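You operate a simulated robot arm through the tools that you are given. There is no shell and no other tool.

The job below is to be done with a simulated robot arm. You get a single attempt, and the scene is never put back.

## Task
Put things in order on the left side of the green press table. At the end: the gold brass coupling from the left side of the green press table stands where the grey steel block stood; the red insulator from the left side of the green press table stands where the blue small roll stood; the grey steel block from the left side of the green press table stands where the yellow socket cap stood; the yellow socket cap from the left side of the green press table stands where the red insulator stood; the blue small roll stands on top of the brown small carton; whatever was shut is shut again. Leave all else as you found it, and nothing knocked over.

The check looks at the end state, three seconds after you hand in, the way a careful person would. Anything else that was tipped, shoved, dropped, spilled or broken makes it a failure. A push-on lid holds only when it is set on centred and level and pressed home; a screw cap is set on level and turned clockwise until tight.

## Robot
A 7-joint arm with a two-finger parallel gripper, fixed in place. Base frame: the origin is at the foot of the arm, x ahead of it, y to its left, z up; the work surface is at about z = 0.74. Units: m, degrees, N and s.
With the tool pointing down near the work surface it reaches from about 0.1 to 0.66 m from the base axis. Its first joint turns from -66.0 to 66.0 degrees. Payload 1.57 kg.
The tool frame sits at the grasp point between the pads (the TCP): z along the fingers, y along the line on which they close. The tips reach 0.03 m beyond it. The gripper opens to 0.08 m. The fingers are 0.017 m wide and 0.012 m thick; the gripper's body (0.04 by 0.082 m) begins 0.08 m behind the TCP.
Orientation is that of the tool frame in the base frame, as a unit quaternion [w, x, y, z]. With the fingers straight down and closing along the base's y, the tool's x points along the base's -x, its y along +y and its z along -z.

## Interface
- The arm moves only by the tool send_rows. Its argument "series" is a list of rows, each a list of 3 entries, a list of its own where there are three numbers: the turn, a rotation vector about the base's x, y, z in units of 90 degrees (1.0 is 90 degrees), then the shift along the base's x, y, z in units of 150 mm (1.0 is 150 mm), then the finger opening in cm, from 0 to 8. In form: [[[rx, ry, rz], [tx, ty, tz], fingers], ...]. A call has 1 to 20 rows; each row is the pose to reach, as a shift and turn from the pose commanded when the call began. A call with a number of a shift or a turn outside -1 to 1 is refused whole. Rows are played at 5 a second. More than 0.05 m and 8.6 degrees between two rows, or a gripper value outside its range, and nothing of the call is played. Where a pose cannot be reached the arm comes as near as it can. A force on the tool above 40 N (or 10 N above the force at the start of the call, whichever is more), or a blocked arm, ends the call early, and 0.2 s more pass. The fingers move at their own pace (about 0.072 m/s each) and stop on an object; they squeeze with about 37 N. The grip force told is the motor's: it shows also when the fingers shut on nothing. Time passes only in rows, and 0.2 s behind the last, so rows that repeat a pose let the fingers close. The reply holds the time, the measured pose of the TCP, the force on the tool along the base axes, the opening and the grip force, in the units named above and with some noise, with the torque about the TCP (base axes, N m) and any sound that the robot's microphone picked up.
- Cameras (640 x 400 px; columns grow to the right, rows downward): "scene" is fixed at [0.0624, 0.4684, 1.3945]; the picture's right is [-0.44, -0.90, 0.00], its down [-0.75, 0.37, -0.54] and it looks along [0.49, -0.24, -0.84] (base axes); focal length 314 px, centre (320, 200). "wrist" rides on the gripper at [0.072, -0.007, -0.122] in the tool frame; the picture's right is [0.09, 1.00, 0.00], its down [-0.84, 0.08, -0.54] and it looks along [-0.54, 0.05, 0.84] (tool axes); focal length 238 px, centre (320, 200). There is no depth. A picture from a camera that has moved, and an enlarged one, comes with that camera's place and axes in the base frame and with its lens.
- capture(camera): a new picture of that camera. The clock stands still meanwhile.
- inspect(camera, box): a new picture of the part [left, top, right, bottom] of that camera's present view, enlarged. The clock stands still meanwhile.
- close_job(): hands the job in; it is judged then, once.

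Nothing tells you positions but the pictures and the camera data. Unless the task says otherwise, let go and move clear before handing in.

The tools are called after "Emit:" as name(argument=value, ...) on one line, values as JSON. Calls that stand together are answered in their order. send_rows: Moves the arm, as the interface text tells. Its arguments: {"type":"object","properties":{"series":{"type":"array","items":{"type":"array"}}},"required":["series"]} The other tools are called the same way: capture (camera) takes a picture; inspect (camera, box) takes an enlarged picture of a part of a camera's view; close_job () hands the job in.

At the start:

```text
time_s: 0.0
tcp_pos: [0.3013, 0.3471, 1.1074]
tool_rot: [0.001, -0.001, 1.0, -0.001]
wrist_force: [-0.2, -0.7, -0.3]
ft_torque: [-0.03, 0.01, 0.04]
finger_gap: 0.0799
grip_force: 0.0
```

scene: 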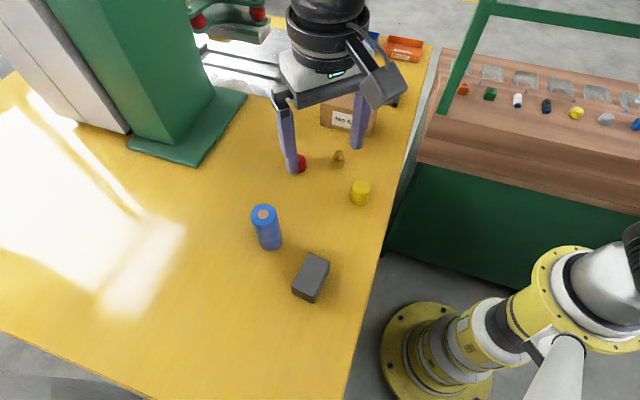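
wrist: 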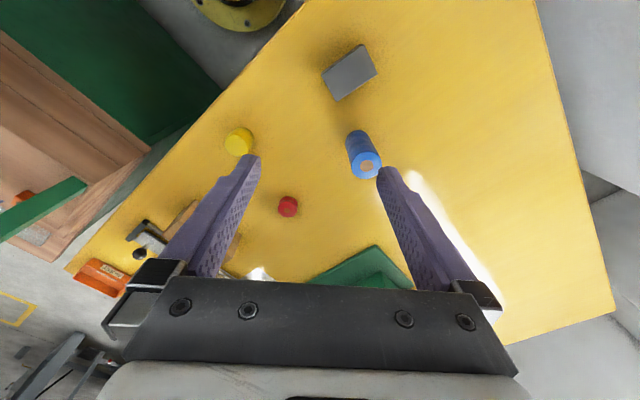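

I see the yellow-topped table with the blue roll, grey block, yellow cap, red insulator, gold coupling and a carton behind the gripper. I will look closer before moving anything.

Emit:
inspect(camera="scene", box=[230, 80, 430, 205])

Emit:
inspect(camera="scene", box=[220, 190, 380, 310])

Emit:
inspect(camera="wrist", box=[200, 20, 420, 240])

Emit:
inspect(camera="wrist", box=[50, 180, 250, 305])

```text
3.20 times, centred on (330, 142) of scene
camera zoom: at [0.0624, 0.4684, 1.3945], right [-0.44, -0.9, 0.0], down [-0.75, 0.37, -0.54], along [0.49, -0.24, -0.84], focal length 1004 px, centre (288, 384)
```

zoom: 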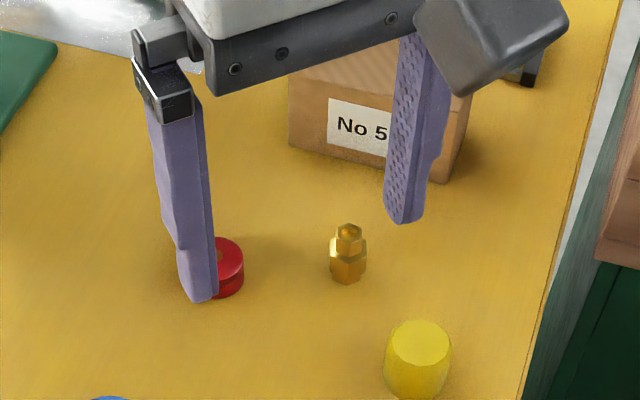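

```text
3.33 times, centred on (300, 250) of scene
camera zoom: at [0.0624, 0.4684, 1.3945], right [-0.44, -0.9, 0.0], down [-0.75, 0.37, -0.54], along [0.49, -0.24, -0.84], focal length 1046 px, centre (387, 33)
```

zoom: 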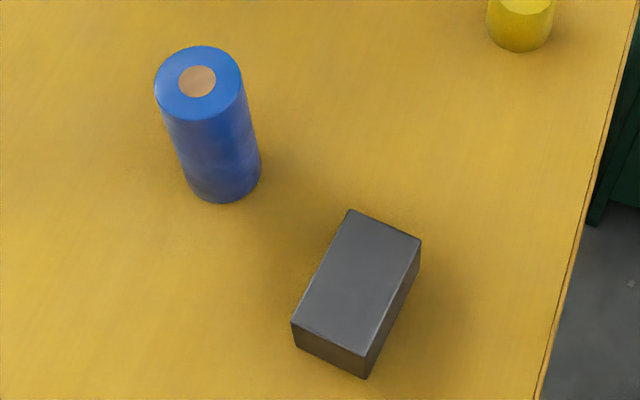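

```text
1.82 times, centred on (310, 130) of wrist
camera zoom: at [0.229, 0.3394, 1.2295], right [-0.09, 1.0, 0.0], down [0.84, 0.08, 0.54], along [0.54, 0.05, -0.84], focal length 433 px, centre (338, 327)
```

zoom: 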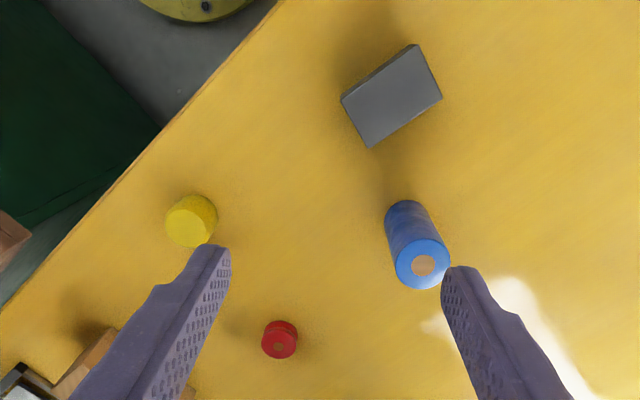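

```text
3.20 times, centred on (150, 242) of wrist
camera zoom: at [0.229, 0.3394, 1.2295], right [-0.09, 1.0, 0.0], down [0.84, 0.08, 0.54], along [0.54, 0.05, -0.84], focal length 763 px, centre (864, 64)
```

zoom: 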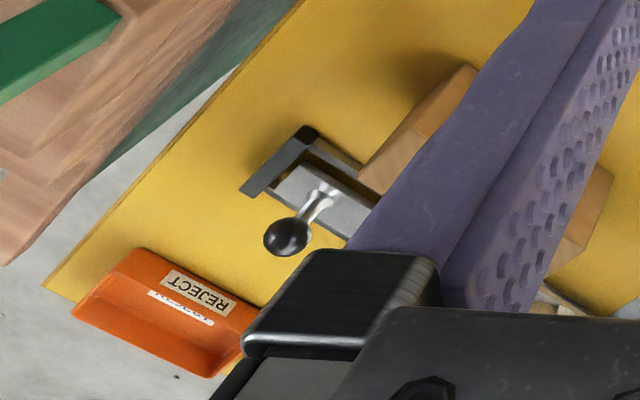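

I take the grey block at about (0.27, 0.39), the blue roll at (0.39, 0.43) and the yellow cap at (0.40, 0.19). The gripper hides the carton and the red piece, so I will move the hand aside toward -y at the same height and look again.

Emit:
send_rows(series=[[[0, 0, 0], [0, -0.25, 0], 8], [[0, 0, 0], [0, -0.5, 0], 8], [[0, 0, 0], [0, -0.75, 0], 8], [[0, 0, 0], [0, -1, 0], 8]])

Emit:
capture(camera="scene")

Emit:
capture(camera="wrist")

```text
time_s: 1.0
tcp_pos: [0.3008, 0.1918, 1.1076]
tool_rot: [0.0, 0.0, 1.0, 0.0]
wrist_force: [-0.4, 0.4, 0.4]
ft_torque: [-0.03, -0.01, 0.0]
finger_gap: 0.0801
grip_force: 0.1
```

```text
taken
```

scene: 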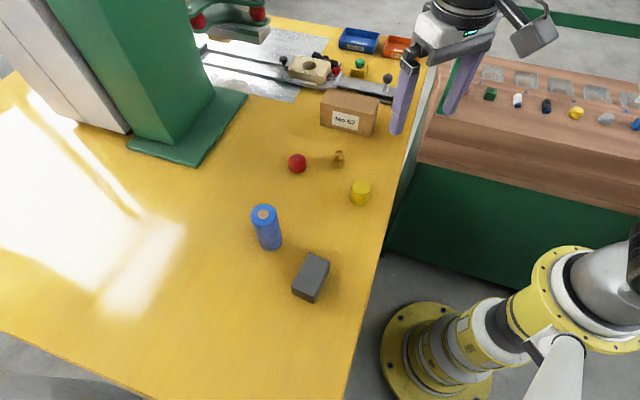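

```text
taken
camera wrist: at [0.228, 0.1862, 1.2305], right [-0.09, 1.0, 0.0], down [0.84, 0.08, 0.54], along [0.54, 0.05, -0.84], focal length 238 px, centre (320, 200)
```

wrist: 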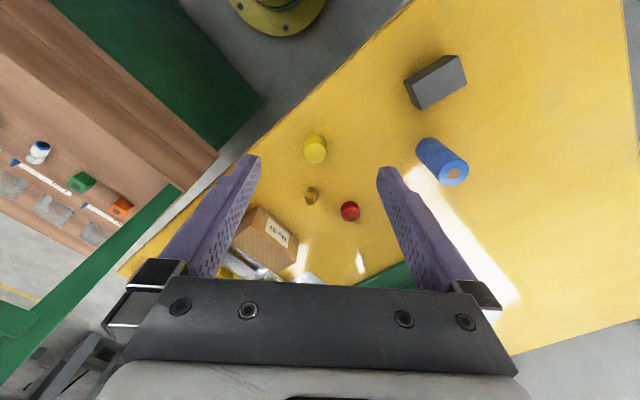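

Emit:
inspect(camera="scene", box=[270, 80, 410, 170])

Emit:
inspect(camera="scene", box=[280, 130, 400, 210])

Emit:
inspect(camera="scene", box=[270, 20, 430, 110])

Emit:
inspect(camera="wrist", box=[200, 120, 400, 300])

```text
4.44 times, centred on (340, 125) of scene
camera zoom: at [0.0624, 0.4684, 1.3945], right [-0.44, -0.9, 0.0], down [-0.75, 0.37, -0.54], along [0.49, -0.24, -0.84], focal length 1394 px, centre (231, 533)
```

zoom: 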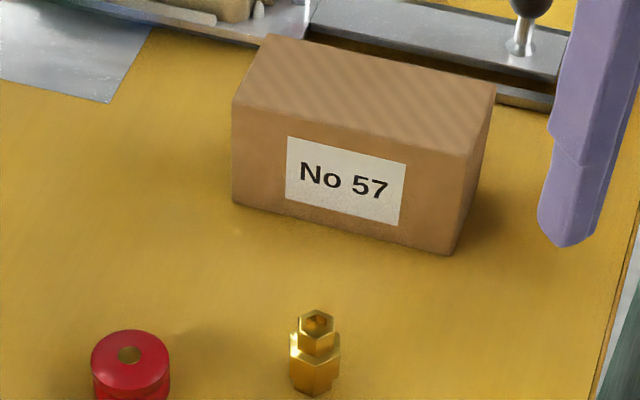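

```text
5.00 times, centred on (340, 170) of scene
camera zoom: at [0.0624, 0.4684, 1.3945], right [-0.44, -0.9, 0.0], down [-0.75, 0.37, -0.54], along [0.49, -0.24, -0.84], focal length 1568 px, centre (220, 350)
```

zoom: 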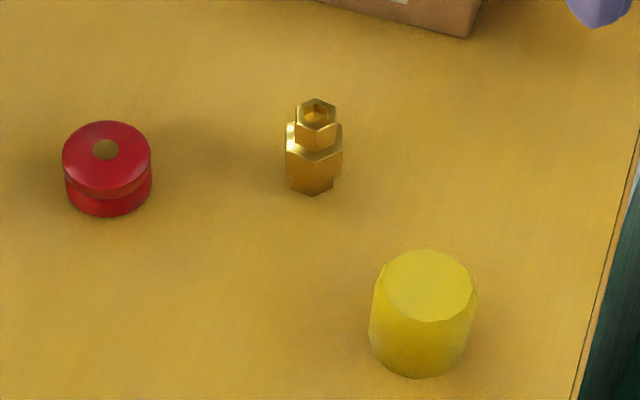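

```text
4.00 times, centred on (350, 65) of scene
camera zoom: at [0.0624, 0.4684, 1.3945], right [-0.44, -0.9, 0.0], down [-0.75, 0.37, -0.54], along [0.49, -0.24, -0.84], focal length 1255 px, centre (200, 740)
```

zoom: 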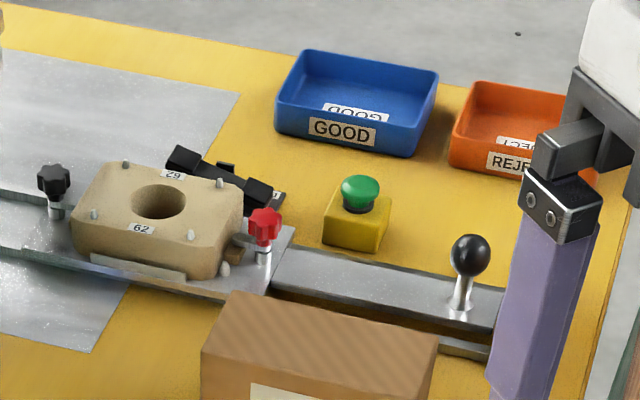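

```text
2.22 times, centred on (300, 210) of wrist
camera zoom: at [0.228, 0.1862, 1.2305], right [-0.09, 1.0, 0.0], down [0.84, 0.08, 0.54], along [0.54, 0.05, -0.84], focal length 530 px, centre (364, 178)
```

zoom: 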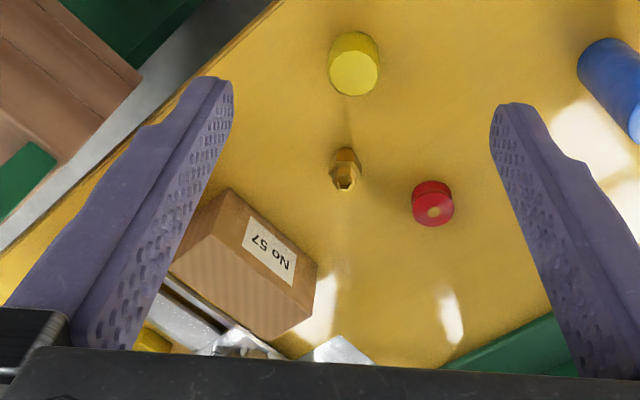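

The brown carton "No 57" is at about (0.64, 0.09) and 0.085 high, the red insulator at (0.563, 0.289), the gold coupling at (0.516, 0.19) and the yellow cap at (0.402, 0.192). I will move above the blue roll at about (0.39, 0.433) and check it with the wrist camera.

Emit:
send_rows(series=[[[0, 0, 0], [0.09, 0.25, 0], 8], [[0, 0, 0], [0.18, 0.5, 0], 8], [[0, 0, 0], [0.28, 0.75, 0], 8], [[0, 0, 0], [0.37, 1, 0], 8]])

Emit:
send_rows(series=[[[0, 0, 0], [0.06, 0.15, 0], 8], [[0, 0, 0], [0.12, 0.3, 0], 8], [[0, 0, 0], [0.18, 0.45, 0], 8], [[0, 0, 0], [0.23, 0.58, 0], 8], [[0, 0, 0], [0.23, 0.58, -0.3], 8], [[0, 0, 0], [0.23, 0.58, -0.6], 8], [[0, 0, 0], [0.23, 0.58, -0.6], 8], [[0, 0, 0], [0.23, 0.58, -0.6], 8]])

Emit:
capture(camera="wrist")

Emit:
capture(camera="scene")

```text
time_s: 2.0
tcp_pos: [0.3564, 0.3454, 1.1084]
tool_rot: [0.0, 0.0, 1.0, 0.0]
wrist_force: [0.2, 0.1, -0.2]
ft_torque: [0.0, -0.02, 0.01]
finger_gap: 0.08
grip_force: 0.1
```

```text
time_s: 3.8
tcp_pos: [0.3916, 0.4342, 1.0184]
tool_rot: [0.0, 0.001, 1.0, 0.0]
wrist_force: [-0.8, -0.9, -0.4]
ft_torque: [-0.04, 0.0, -0.03]
finger_gap: 0.0801
grip_force: 0.1
```

```text
taken
camera wrist: at [0.3192, 0.4277, 1.1405], right [-0.09, 1.0, 0.0], down [0.84, 0.08, 0.54], along [0.54, 0.05, -0.84], focal length 238 px, centre (320, 200)
```

wrist: 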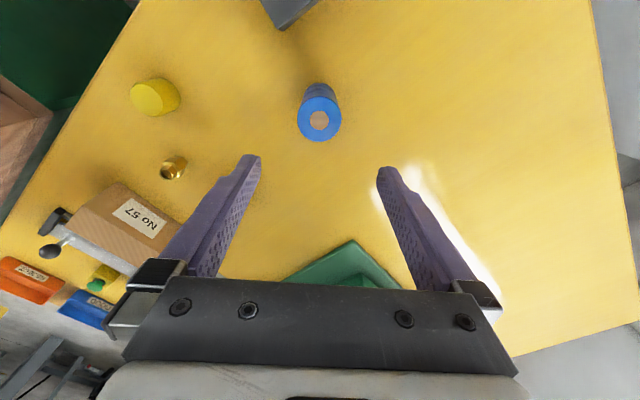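

```text
taken
```

scene: 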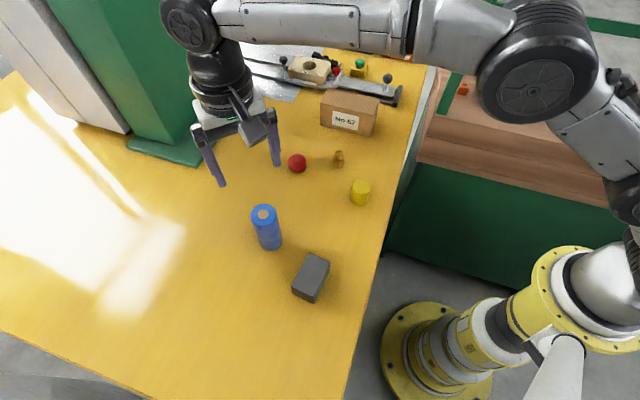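

The wrist view puts the roll's top centre at about (0.389, 0.434), which matches the scene camera, and the TCP is above it. I will descend to z = 0.80 with the fingers open.

Emit:
send_rows(series=[[[0, 0, 0], [-0.003, 0, -0.2], 8], [[0, 0, 0], [-0.006, 0, -0.4], 8], [[0, 0, 0], [-0.006, 0, -0.6], 8], [[0, 0, 0], [-0.006, 0, -0.8], 8], [[0, 0, 0], [-0.006, 0, -0.967], 8]])

Emit:
send_rows(series=[[[0, 0, 0], [0, 0, -0.16], 8], [[0, 0, 0], [0, 0, -0.32], 8], [[0, 0, 0], [0, 0, -0.48], 8], [[0, 0, 0], [0, 0, -0.48], 8]])

Emit:
capture(camera="wrist")

Emit:
inspect(camera="scene", box=[200, 140, 360, 260])

```text
time_s: 5.0
tcp_pos: [0.392, 0.4345, 0.8728]
tool_rot: [0.0, 0.0, 1.0, 0.0]
wrist_force: [0.1, -0.8, 0.4]
ft_torque: [-0.03, 0.03, -0.02]
finger_gap: 0.0802
grip_force: 0.1
```

```text
time_s: 6.0
tcp_pos: [0.3906, 0.4332, 0.7998]
tool_rot: [0.0, 0.0, 1.0, 0.0]
wrist_force: [-1.0, -0.2, 0.3]
ft_torque: [0.02, -0.02, 0.01]
finger_gap: 0.08
grip_force: 0.1
```

```text
taken
camera wrist: at [0.3179, 0.4267, 0.9219], right [-0.09, 1.0, 0.0], down [0.84, 0.08, 0.54], along [0.54, 0.05, -0.84], focal length 238 px, centre (320, 200)
```

wrist: 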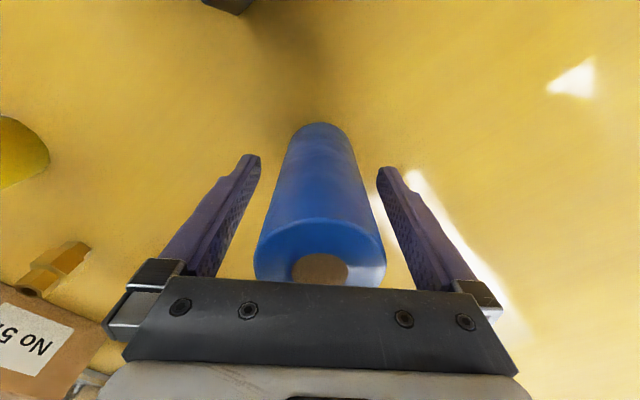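

```text
3.33 times, centred on (280, 200) of scene
camera zoom: at [0.0624, 0.4684, 1.3945], right [-0.44, -0.9, 0.0], down [-0.75, 0.37, -0.54], along [0.49, -0.24, -0.84], focal length 1046 px, centre (453, 200)
```

zoom: 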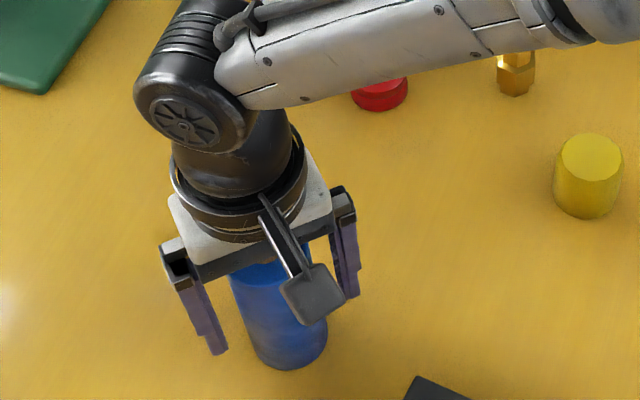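

The roll stands between the fingers, with its top just below the gripper body. I will close on it now.

Emit:
send_rows(series=[[[0, 0, 0], [0, 0, 0], 4], [[0, 0, 0], [0, 0, 0], 0], [[0, 0, 0], [0, 0, 0], 0], [[0, 0, 0], [0, 0, 0], 0]])

```text
time_s: 7.0
tcp_pos: [0.3898, 0.432, 0.7997]
tool_rot: [-0.001, 0.0, 1.0, 0.001]
wrist_force: [0.1, 0.8, 0.3]
ft_torque: [0.13, -0.01, 0.03]
finger_gap: 0.0513
grip_force: 36.9
```

The roll is held at 0.0513 m. I will lift it straight up 0.15 m.

Emit:
send_rows(series=[[[0, 0, 0], [0, 0, 0.1], 0], [[0, 0, 0], [0, 0, 0.3], 0], [[0, 0, 0], [0, 0, 0.5], 0], [[0, 0, 0], [0, 0, 0.75], 0], [[0, 0, 0], [0, 0, 1], 0], [[0, 0, 0], [0, 0, 1], 0]])

Emit:
capture(camera="scene")

```text
time_s: 8.4
tcp_pos: [0.3903, 0.4343, 0.9494]
tool_rot: [0.0, -0.001, 1.0, -0.001]
wrist_force: [0.2, -0.1, -3.5]
ft_torque: [-0.03, 0.03, -0.02]
finger_gap: 0.0513
grip_force: 37.3
```

```text
taken
```

scene: 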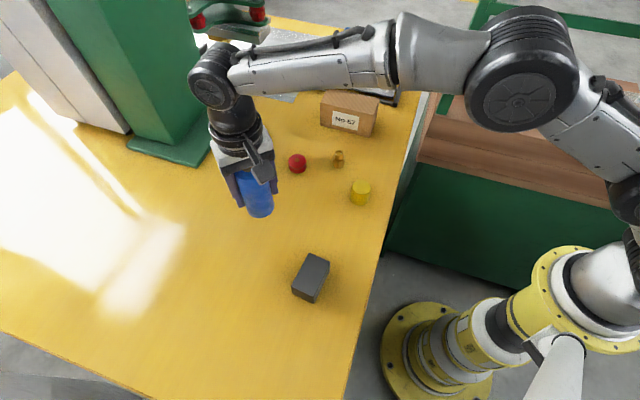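

The roll is off the table and held firm. I will carry it toward the carton at the same height, in three short legs.

Emit:
send_rows(series=[[[0, 0, 0], [0.1, -0.17, 0.04], 0], [[0, 0, 0], [0.21, -0.34, 0.08], 0], [[0, 0, 0], [0.32, -0.51, 0.12], 0], [[0, 0, 0], [0.422, -0.676, 0.15], 0]])

Emit:
send_rows(series=[[[0, 0, 0], [0.1, -0.17, 0], 0], [[0, 0, 0], [0.21, -0.34, 0], 0], [[0, 0, 0], [0.32, -0.51, 0], 0], [[0, 0, 0], [0.422, -0.676, 0], 0]])

Emit:
send_rows(series=[[[0, 0, 0], [0.1, -0.17, 0], 0], [[0, 0, 0], [0.21, -0.34, 0], 0], [[0, 0, 0], [0.32, -0.51, 0], 0], [[0, 0, 0], [0.422, -0.676, 0], 0], [[0, 0, 0], [0.422, -0.676, 0], 0]])

Emit:
capture(camera="scene")

Emit:
capture(camera="wrist")

```text
time_s: 9.4
tcp_pos: [0.4528, 0.3312, 0.972]
tool_rot: [0.0, -0.001, 1.0, -0.001]
wrist_force: [0.1, -0.4, -2.2]
ft_torque: [0.0, 0.03, -0.02]
finger_gap: 0.0515
grip_force: 37.0
```

```text
time_s: 10.4
tcp_pos: [0.5171, 0.2303, 0.9703]
tool_rot: [0.0, 0.0, 1.0, 0.0]
wrist_force: [0.2, -0.5, -2.4]
ft_torque: [0.01, 0.01, 0.04]
finger_gap: 0.0512
grip_force: 37.1
```

```text
time_s: 11.6
tcp_pos: [0.5789, 0.1265, 0.9746]
tool_rot: [0.0, 0.0, 1.0, 0.0]
wrist_force: [-0.8, -1.0, -2.3]
ft_torque: [-0.02, 0.01, 0.0]
finger_gap: 0.0514
grip_force: 36.7
```

```text
taken
```

scene: 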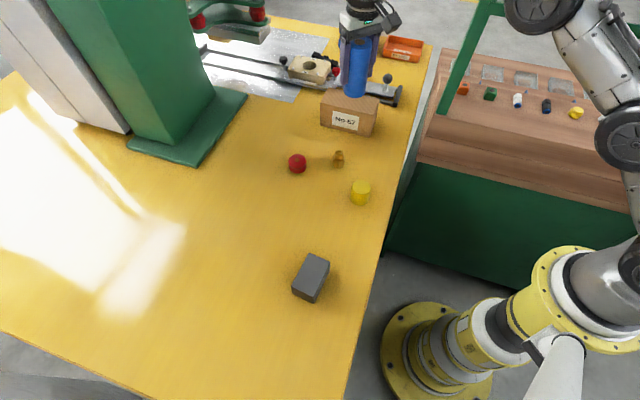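

```text
taken
camera wrist: at [0.5074, 0.12, 1.095], right [-0.09, 1.0, 0.0], down [0.84, 0.08, 0.54], along [0.54, 0.05, -0.84], focal length 238 px, centre (320, 200)
```

wrist: 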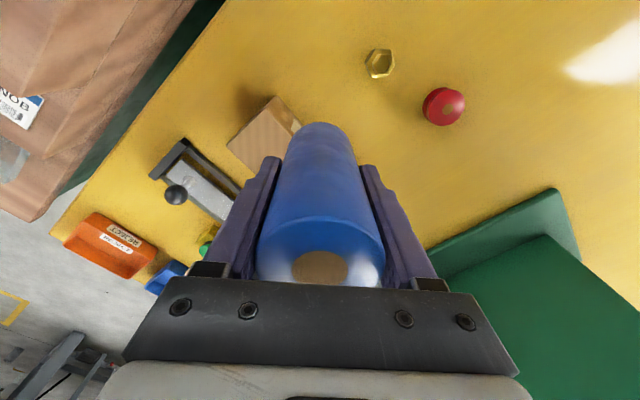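

Emit:
inspect(camera="wrist", box=[150, 80, 350, 240])

Emit:
inspect(camera="scene", box=[290, 20, 430, 150])

```text
2.50 times, centred on (250, 160) of wrist
camera zoom: at [0.5074, 0.12, 1.095], right [-0.09, 1.0, 0.0], down [0.84, 0.08, 0.54], along [0.54, 0.05, -0.84], focal length 596 px, centre (495, 300)
```

zoom: 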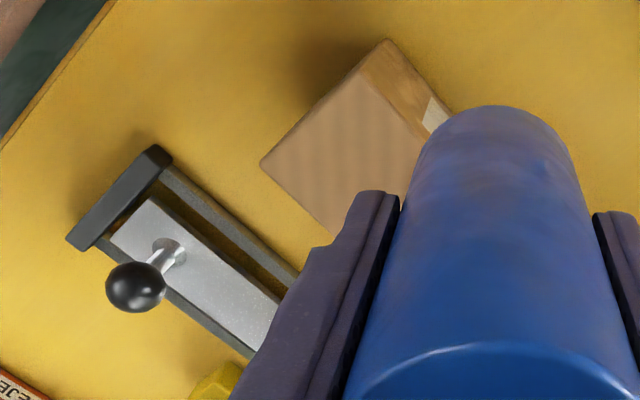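

```text
3.08 times, centred on (360, 85) of scene
camera zoom: at [0.0624, 0.4683, 1.3945], right [-0.44, -0.9, 0.0], down [-0.75, 0.37, -0.54], along [0.49, -0.24, -0.84], focal length 965 px, centre (197, 554)
```

zoom: 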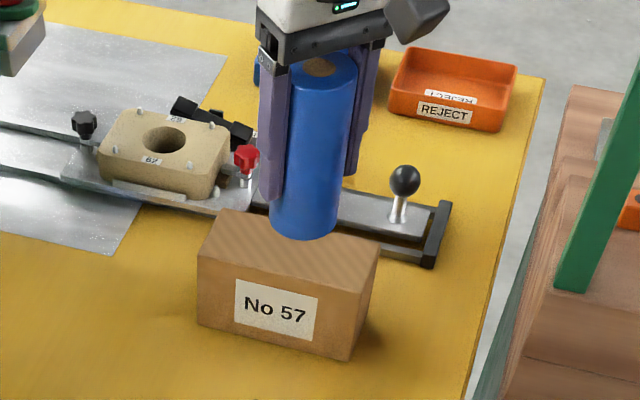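

The wrist and scene views agree that the carton's top centre is near (0.642, 0.093). I will move the roll over it at carry height and check that the arm reaches.

Emit:
send_rows(series=[[[0, 0, 0], [0.13, -0.08, 0], 0], [[0, 0, 0], [0.26, -0.16, 0], 0], [[0, 0, 0], [0.4, -0.24, 0], 0], [[0, 0, 0], [0.4, -0.24, 0], 0], [[0, 0, 0], [0.4, -0.24, 0], 0]])

Emit:
inspect(camera="scene", box=[290, 20, 430, 150])

Emit:
capture(camera="wrist")

```text
time_s: 12.8
tcp_pos: [0.6339, 0.0894, 0.9716]
tool_rot: [0.0, 0.001, 1.0, 0.0]
wrist_force: [-0.3, -0.2, -2.5]
ft_torque: [-0.01, 0.0, 0.02]
finger_gap: 0.0513
grip_force: 36.8
out of reach, approached as far as the arm can: row 3, 4, 5
```

```text
3.08 times, centred on (360, 85) of scene
camera zoom: at [0.0624, 0.4684, 1.3945], right [-0.44, -0.9, 0.0], down [-0.75, 0.37, -0.54], along [0.49, -0.24, -0.84], focal length 965 px, centre (197, 554)
```

zoom: 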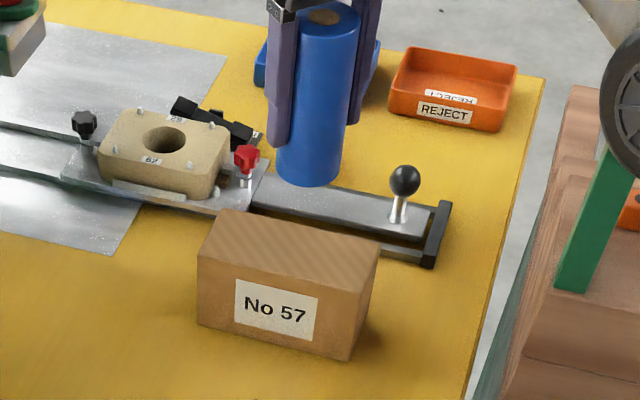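

```text
taken
camera wrist: at [0.562, 0.0844, 1.0938], right [-0.09, 1.0, 0.0], down [0.84, 0.08, 0.54], along [0.54, 0.05, -0.84], focal length 238 px, centre (320, 200)
```

wrist: 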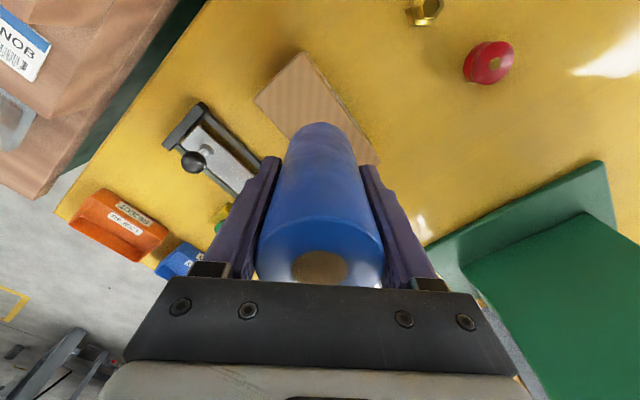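

Emit:
inspect(camera="wrist", box=[230, 30, 410, 180])

```text
2.67 times, centred on (320, 105) of wrist
camera zoom: at [0.562, 0.0844, 1.0938], right [-0.09, 1.0, 0.0], down [0.84, 0.08, 0.54], along [0.54, 0.05, -0.84], focal length 636 px, centre (320, 453)
```

zoom: 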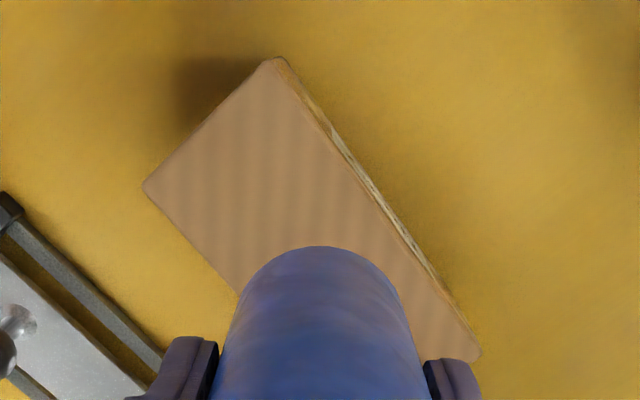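

The corners seen from the wrist confirm the carton centre at (0.643, 0.093). The arm's reach ends just short of that, so I will aim at (0.632, 0.083), centred across the depth, and then lower toward the top at about z = 0.825.

Emit:
send_rows(series=[[[0, 0, 0], [-0.05, -0.05, -0.05], 0], [[0, 0, 0], [-0.05, -0.05, -0.15], 0], [[0, 0, 0], [-0.05, -0.05, -0.25], 0], [[0, 0, 0], [-0.05, -0.05, -0.35], 0], [[0, 0, 0], [-0.05, -0.05, -0.35], 0]])

Emit:
inspect(camera="scene", box=[290, 20, 430, 150])

Emit:
capture(camera="wrist")

```text
time_s: 14.0
tcp_pos: [0.6274, 0.0841, 0.9192]
tool_rot: [0.0, -0.001, 1.0, 0.0]
wrist_force: [-0.1, 0.5, -3.5]
ft_torque: [-0.01, 0.0, -0.01]
finger_gap: 0.0513
grip_force: 36.3
```

```text
3.08 times, centred on (360, 85) of scene
camera zoom: at [0.0624, 0.4684, 1.3945], right [-0.44, -0.9, 0.0], down [-0.75, 0.37, -0.54], along [0.49, -0.24, -0.84], focal length 965 px, centre (197, 554)
```

zoom: 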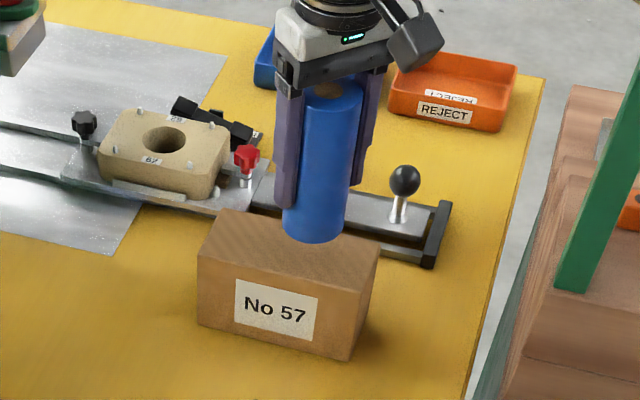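

```text
taken
camera wrist: at [0.5557, 0.0772, 1.0412], right [-0.09, 1.0, 0.0], down [0.84, 0.08, 0.54], along [0.54, 0.05, -0.84], focal length 238 px, centre (320, 200)
```

wrist: 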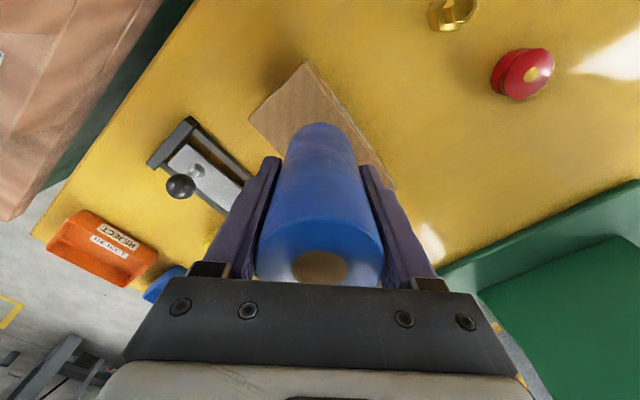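

TCP is at (0.6275, 0.084). I will nudge x by +4 mm and lower until the roll bottom is within a few millimetres of the carton.

Emit:
send_rows(series=[[[0, 0, 0], [0.015, 0, -0.05], 0], [[0, 0, 0], [0.03, 0, -0.1], 0], [[0, 0, 0], [0.03, 0, -0.16], 0], [[0, 0, 0], [0.03, 0, -0.16], 0]])

Emit:
inspect(camera="scene", box=[310, 50, 400, 140])

Emit:
inspect(camera="wrist", box=[220, 40, 420, 200])

```text
time_s: 15.0
tcp_pos: [0.6313, 0.0835, 0.8957]
tool_rot: [-0.001, 0.0, 1.0, -0.001]
wrist_force: [-1.0, -0.8, -3.0]
ft_torque: [-0.01, 0.02, 0.04]
finger_gap: 0.0513
grip_force: 37.1
```

```text
4.44 times, centred on (355, 95) of scene
camera zoom: at [0.0624, 0.4684, 1.3945], right [-0.44, -0.9, 0.0], down [-0.75, 0.37, -0.54], along [0.49, -0.24, -0.84], focal length 1394 px, centre (164, 667)
```

zoom: 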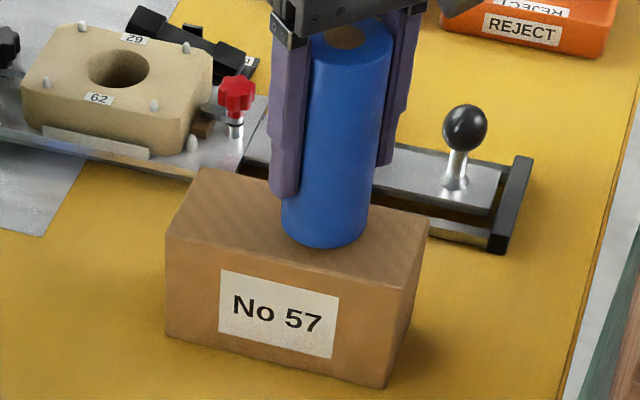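

```text
2.50 times, centred on (320, 120) of wrist
camera zoom: at [0.5599, 0.0776, 1.017], right [-0.09, 1.0, 0.0], down [0.84, 0.08, 0.54], along [0.54, 0.05, -0.84], focal length 596 px, centre (320, 400)
```

zoom: 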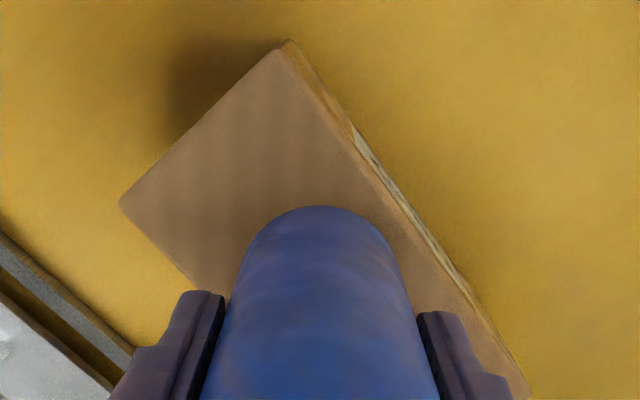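

The roll is just above the carton top and well within its edges. I will lower in small steps and watch the force.

Emit:
send_rows(series=[[[0, 0, 0], [0, 0, -0.02], 0], [[0, 0, 0], [0, 0, -0.04], 0], [[0, 0, 0], [0, 0, -0.04], 0]])

```text
time_s: 15.8
tcp_pos: [0.6313, 0.0844, 0.8899]
tool_rot: [0.0, 0.001, 1.0, 0.0]
wrist_force: [-0.4, 0.2, -1.7]
ft_torque: [0.05, 0.0, -0.02]
finger_gap: 0.0511
grip_force: 37.5
```

Emit:
send_rows(series=[[[0, 0, 0], [0, 0, -0.01], 0], [[0, 0, 0], [0, 0, -0.02], 0], [[0, 0, 0], [0, 0, -0.02], 0]])

Emit:
inspect(camera="scene", box=[310, 50, 400, 140])

```text
time_s: 16.6
tcp_pos: [0.6329, 0.0848, 0.8876]
tool_rot: [0.001, 0.0, 1.0, 0.0]
wrist_force: [-2.3, -0.4, 6.4]
ft_torque: [-0.08, 0.32, 0.04]
finger_gap: 0.0515
grip_force: 36.9
```

```text
4.44 times, centred on (355, 95) of scene
camera zoom: at [0.0622, 0.4683, 1.3945], right [-0.44, -0.9, 0.0], down [-0.75, 0.37, -0.54], along [0.49, -0.24, -0.84], focal length 1394 px, centre (164, 667)
```

zoom: 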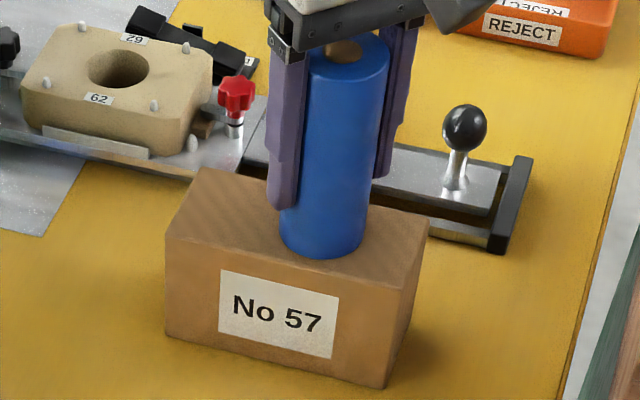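

The vertical force rose by about 8 N, so the roll now rests on the carton and sits inside the edges. I will open the fingers in place and check before backing off.

Emit:
send_rows(series=[[[0, 0, 0], [0, 0, 0.003], 5.4], [[0, 0, 0], [0, 0, 0.003], 6], [[0, 0, 0], [0, 0, 0.003], 8], [[0, 0, 0], [0, 0, 0.003], 8]])

Emit:
inspect(camera="scene", box=[310, 50, 400, 140])

Emit:
capture(camera="wrist")

```text
time_s: 17.6
tcp_pos: [0.6311, 0.0843, 0.8864]
tool_rot: [-0.001, 0.0, 1.0, 0.001]
wrist_force: [0.0, 0.0, -0.6]
ft_torque: [0.02, 0.04, -0.02]
finger_gap: 0.08
grip_force: 0.1
```

```text
4.44 times, centred on (355, 95) of scene
camera zoom: at [0.0624, 0.4684, 1.3945], right [-0.44, -0.9, 0.0], down [-0.75, 0.37, -0.54], along [0.49, -0.24, -0.84], focal length 1394 px, centre (164, 667)
```

zoom: 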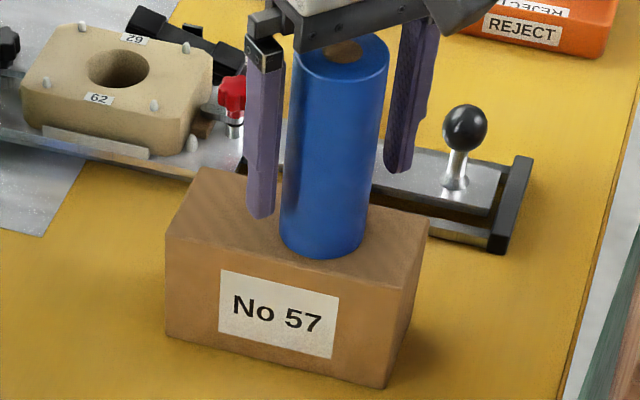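

```text
taken
camera wrist: at [0.5591, 0.078, 1.0086], right [-0.09, 1.0, 0.0], down [0.84, 0.08, 0.54], along [0.54, 0.05, -0.84], focal length 238 px, centre (320, 200)
```

wrist: 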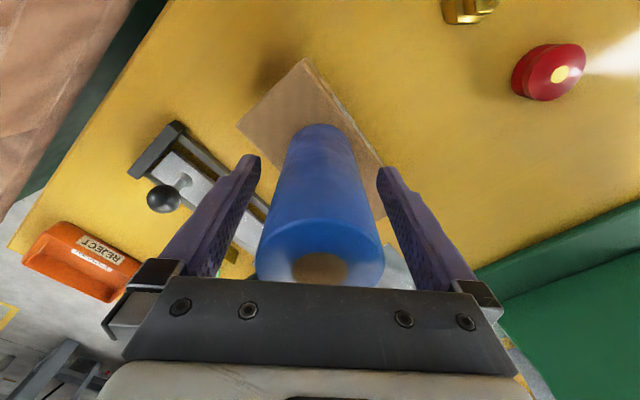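

The roll stands by itself with the fingers clear on both sides. I will rise straight up past its top, drifting slightly toward the base to stay within reach, and then back away.

Emit:
send_rows(series=[[[0, 0, 0], [0, 0, 0.1], 8], [[0, 0, 0], [0, 0, 0.25], 8], [[0, 0, 0], [-0.02, 0, 0.4], 8], [[0, 0, 0], [-0.05, 0, 0.55], 8], [[0, 0, 0], [-0.1, 0, 0.7], 8], [[0, 0, 0], [-0.16, 0, 0.8], 8], [[0, 0, 0], [-0.4, 0.1, 0.85], 8], [[0, 0, 0], [-0.65, 0.2, 0.9], 8], [[0, 0, 0], [-0.65, 0.2, 0.9], 8]])

Emit:
capture(camera="scene")

Emit:
capture(camera="wrist")

```text
time_s: 19.6
tcp_pos: [0.5334, 0.1148, 1.0213]
tool_rot: [0.0, 0.0, 1.0, 0.0]
wrist_force: [0.5, 0.7, -0.1]
ft_torque: [0.02, 0.01, 0.04]
finger_gap: 0.0799
grip_force: 0.1
```

```text
taken
```

scene: 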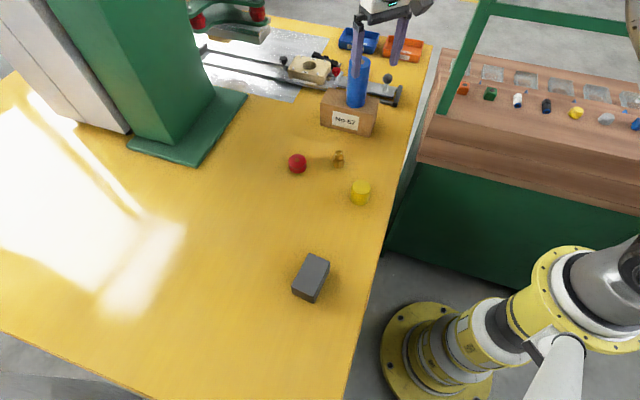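

```text
taken
camera wrist: at [0.4611, 0.1077, 1.1433], right [-0.09, 1.0, 0.0], down [0.84, 0.08, 0.54], along [0.54, 0.05, -0.84], focal length 238 px, centre (320, 200)
```

wrist: 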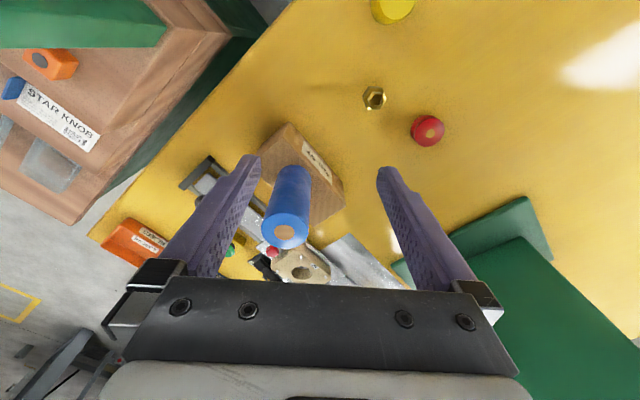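

The roll stands on the carton. Next is the red insulator at about (0.561, 0.289), so I will move above it and look.

Emit:
send_rows(series=[[[0, 0, 0], [0.04, 0.25, -0.05], 8], [[0, 0, 0], [0.08, 0.5, -0.1], 8], [[0, 0, 0], [0.12, 0.75, -0.15], 8], [[0, 0, 0], [0.16, 1, -0.2], 8], [[0, 0, 0], [0.16, 1, -0.4], 8], [[0, 0, 0], [0.16, 1, -0.6], 8], [[0, 0, 0], [0.16, 1, -0.6], 8]])

Emit:
capture(camera="wrist")

Emit:
capture(camera="scene")

```text
time_s: 21.2
tcp_pos: [0.5587, 0.2647, 0.9311]
tool_rot: [-0.001, -0.001, 1.0, 0.0]
wrist_force: [-0.3, -0.3, -0.2]
ft_torque: [0.0, 0.02, -0.01]
finger_gap: 0.08
grip_force: 0.1
```

```text
taken
camera wrist: at [0.4862, 0.258, 1.0526], right [-0.09, 1.0, 0.0], down [0.84, 0.08, 0.54], along [0.54, 0.05, -0.84], focal length 238 px, centre (320, 200)
```

wrist: 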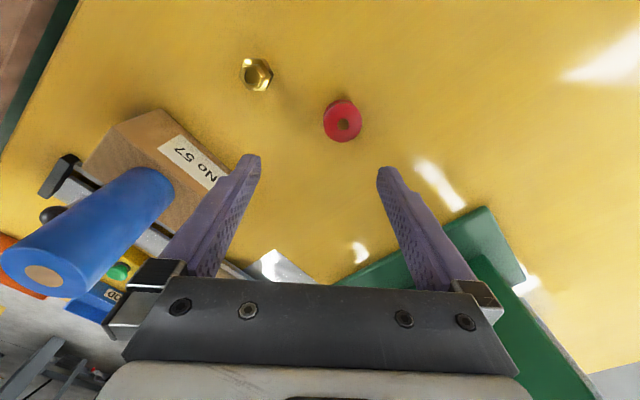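

```text
taken
```

scene: 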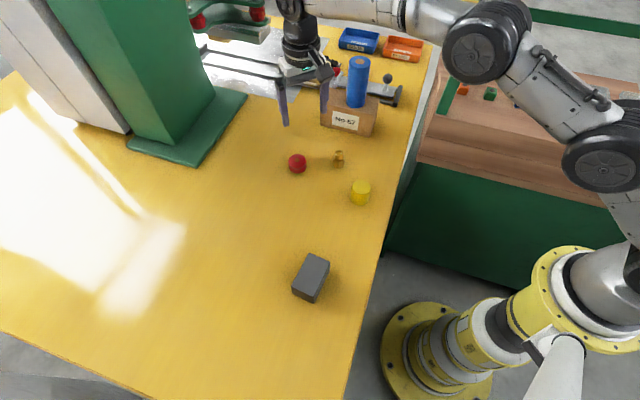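

Emit:
inspect(camera="wrist", box=[280, 70, 400, 170])

Emit:
inspect(camera="wrist", box=[200, 30, 320, 130])

Emit:
inspect(camera="scene", box=[270, 130, 390, 210])

```text
4.00 times, centred on (340, 120) of wrist
camera zoom: at [0.4862, 0.258, 1.0526], right [-0.09, 1.0, 0.0], down [0.84, 0.08, 0.54], along [0.54, 0.05, -0.84], focal length 953 px, centre (240, 520)
```

zoom: 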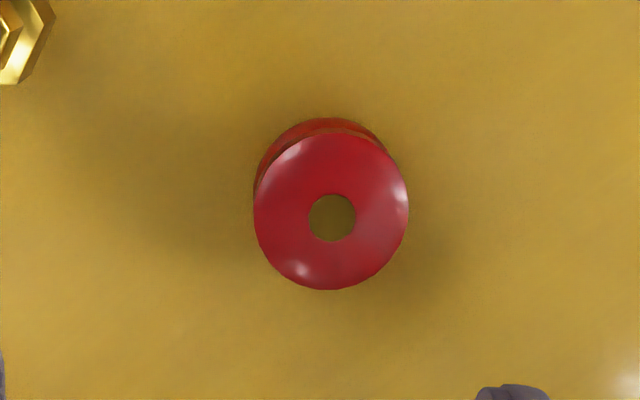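

```text
4.00 times, centred on (260, 80) of wrist
camera zoom: at [0.4862, 0.258, 1.0526], right [-0.09, 1.0, 0.0], down [0.84, 0.08, 0.54], along [0.54, 0.05, -0.84], focal length 953 px, centre (560, 680)
```

zoom: 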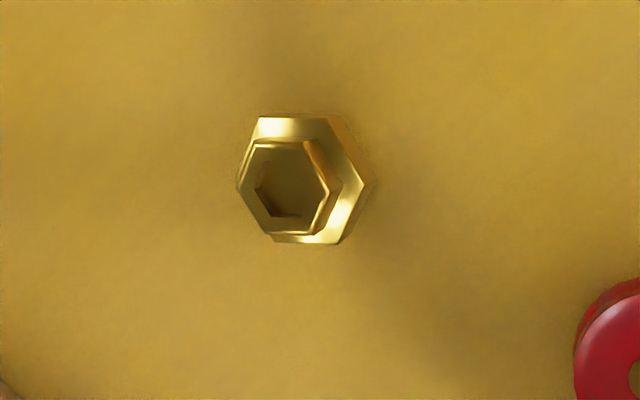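

```text
5.00 times, centred on (330, 170) of scene
camera zoom: at [0.0624, 0.4684, 1.3945], right [-0.44, -0.9, 0.0], down [-0.75, 0.37, -0.54], along [0.49, -0.24, -0.84], focal length 1568 px, centre (270, 350)
```

zoom: 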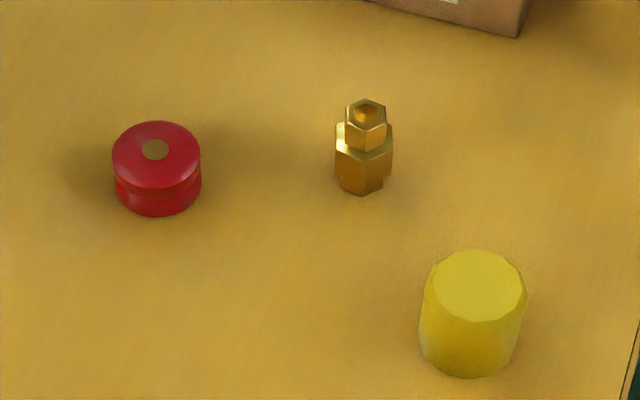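

From both cameras the red insulator's centre is about (0.561, 0.2905), with a diameter of about 0.047 and a top near 0.763. I will align above it and drop part way, then check.

Emit:
send_rows(series=[[[0, 0, 0], [0.017, 0.17, 0], 8], [[0, 0, 0], [0.017, 0.17, -0.2], 8], [[0, 0, 0], [0.017, 0.17, -0.4], 8], [[0, 0, 0], [0.017, 0.17, -0.6], 8], [[0, 0, 0], [0.017, 0.17, -0.6], 8]])

Emit:
capture(camera="wrist")

Emit:
inspect(camera="scene", box=[240, 90, 360, 190])

```text
time_s: 22.4
tcp_pos: [0.5584, 0.2896, 0.8403]
tool_rot: [0.001, 0.0, 1.0, 0.0]
wrist_force: [-0.8, 0.2, -0.1]
ft_torque: [-0.01, 0.01, 0.0]
finger_gap: 0.0799
grip_force: 0.1
```

```text
taken
camera wrist: at [0.4867, 0.2832, 0.9623], right [-0.09, 1.0, 0.0], down [0.84, 0.08, 0.54], along [0.54, 0.05, -0.84], focal length 238 px, centre (320, 200)
```

wrist: 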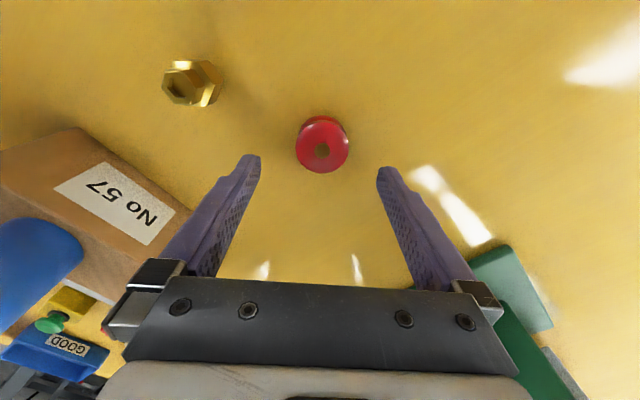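

```text
4.00 times, centred on (300, 140) of scene
camera zoom: at [0.0624, 0.4684, 1.3945], right [-0.44, -0.9, 0.0], down [-0.75, 0.37, -0.54], along [0.49, -0.24, -0.84], focal length 1255 px, centre (400, 440)
```

zoom: 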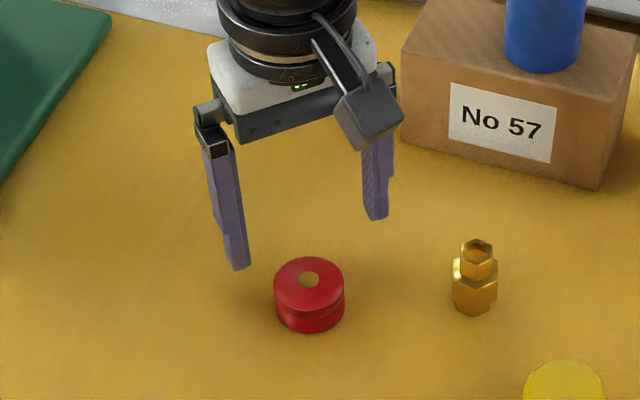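

The red piece is within 2 mm of the TCP axis. I will go down until the tips are about 4 mm above the table and close.

Emit:
send_rows(series=[[[0, 0, 0], [0.013, 0.01, -0.12], 8], [[0, 0, 0], [0.013, 0.01, -0.24], 8], [[0, 0, 0], [0.013, 0.01, -0.34], 8], [[0, 0, 0], [0.013, 0.01, -0.44], 8], [[0, 0, 0], [0.013, 0.01, -0.44], 8]])

Emit:
inspect(camera="scene", box=[240, 90, 360, 190])

Emit:
capture(camera="wrist")

```text
time_s: 23.6
tcp_pos: [0.5612, 0.2929, 0.7752]
tool_rot: [0.0, 0.0, 1.0, 0.0]
wrist_force: [0.0, 1.0, -0.1]
ft_torque: [0.0, 0.03, -0.03]
finger_gap: 0.08
grip_force: 0.1
```

```text
4.00 times, centred on (300, 140) of scene
camera zoom: at [0.0624, 0.4684, 1.3945], right [-0.44, -0.9, 0.0], down [-0.75, 0.37, -0.54], along [0.49, -0.24, -0.84], focal length 1255 px, centre (400, 440)
```

zoom: 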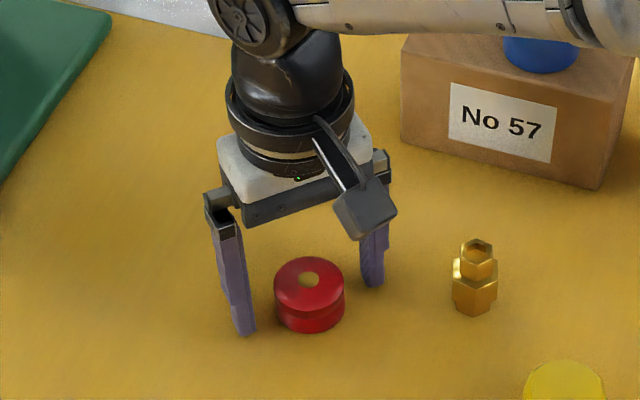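

```text
taken
camera wrist: at [0.4893, 0.2857, 0.8962], right [-0.09, 1.0, 0.0], down [0.84, 0.08, 0.54], along [0.54, 0.05, -0.84], focal length 238 px, centre (320, 200)
```

wrist: 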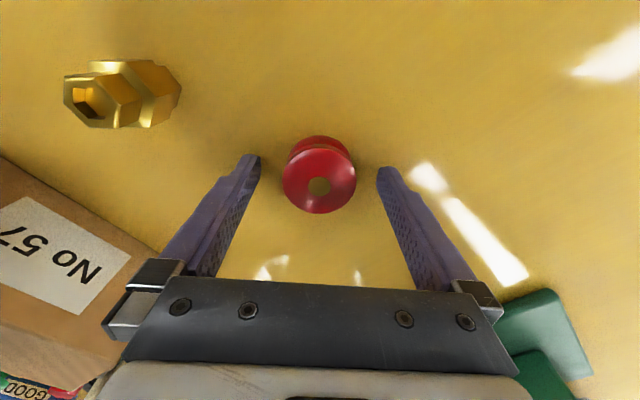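

The red piece sits between the fingers. I will close on it and lift it 0.12 m.

Emit:
send_rows(series=[[[0, 0, 0], [0, 0, 0], 4], [[0, 0, 0], [0, 0, 0], 0], [[0, 0, 0], [0, 0, 0], 0], [[0, 0, 0], [0, 0, 0], 0]])

Emit:
capture(camera="wrist")

```text
time_s: 24.6
tcp_pos: [0.5611, 0.2931, 0.774]
tool_rot: [0.001, -0.001, 1.0, 0.0]
wrist_force: [-0.3, 0.2, -0.6]
ft_torque: [0.02, 0.01, -0.01]
finger_gap: 0.0442
grip_force: 37.0
```

```text
taken
camera wrist: at [0.4892, 0.2857, 0.8964], right [-0.09, 1.0, 0.0], down [0.84, 0.08, 0.54], along [0.54, 0.05, -0.84], focal length 238 px, centre (320, 200)
```

wrist: 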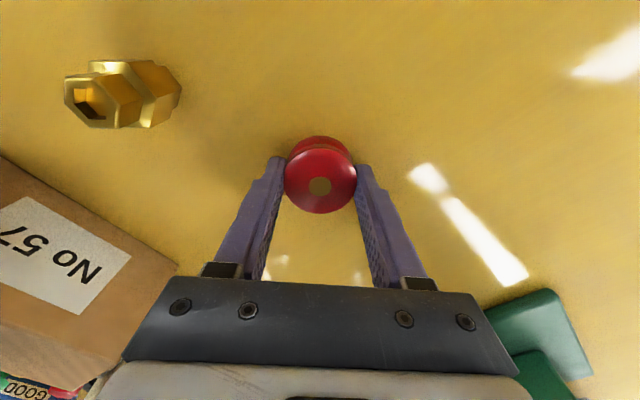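

The red insulator is held at 0.0442 m. I will lift it and carry it to where the roll stood, (0.390, 0.434).

Emit:
send_rows(series=[[[0, 0, 0], [0, 0, 0.1], 0], [[0, 0, 0], [0, 0, 0.25], 0], [[0, 0, 0], [0, 0, 0.4], 0], [[0, 0, 0], [0, 0, 0.6], 0], [[0, 0, 0], [-0.114, 0.094, 0.6], 0], [[0, 0, 0], [-0.228, 0.188, 0.6], 0], [[0, 0, 0], [-0.342, 0.282, 0.6], 0], [[0, 0, 0], [-0.456, 0.376, 0.6], 0], [[0, 0, 0], [-0.57, 0.47, 0.6], 0]])

Emit:
send_rows(series=[[[0, 0, 0], [-0.114, 0.094, 0], 0], [[0, 0, 0], [-0.228, 0.188, 0], 0], [[0, 0, 0], [-0.342, 0.282, 0], 0], [[0, 0, 0], [-0.456, 0.376, 0], 0], [[0, 0, 0], [-0.57, 0.47, 0], 0], [[0, 0, 0], [-0.57, 0.47, 0], 0]])

Emit:
capture(camera="scene")

Emit:
capture(camera="wrist")

```text
time_s: 26.6
tcp_pos: [0.4788, 0.3627, 0.8645]
tool_rot: [0.0, 0.0, 1.0, 0.0]
wrist_force: [0.4, 0.1, -0.1]
ft_torque: [0.02, 0.03, 0.02]
finger_gap: 0.0002
grip_force: 21.5
```

```text
time_s: 28.0
tcp_pos: [0.3943, 0.4321, 0.8641]
tool_rot: [-0.001, 0.0, 1.0, 0.0]
wrist_force: [-0.6, 0.2, -0.3]
ft_torque: [-0.01, 0.01, 0.0]
finger_gap: 0.0
grip_force: 20.9
```

```text
taken
```

scene: 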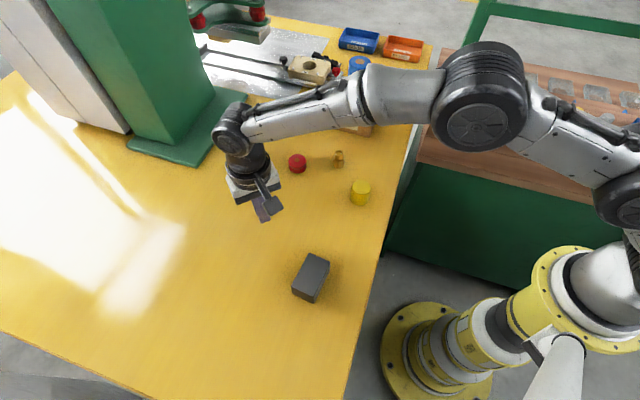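

```text
taken
camera wrist: at [0.321, 0.4258, 0.9862], right [-0.09, 1.0, 0.0], down [0.84, 0.08, 0.54], along [0.54, 0.05, -0.84], focal length 238 px, centre (320, 200)
```

wrist: 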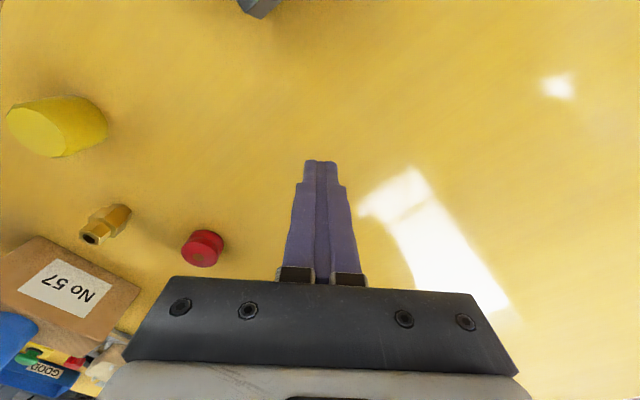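

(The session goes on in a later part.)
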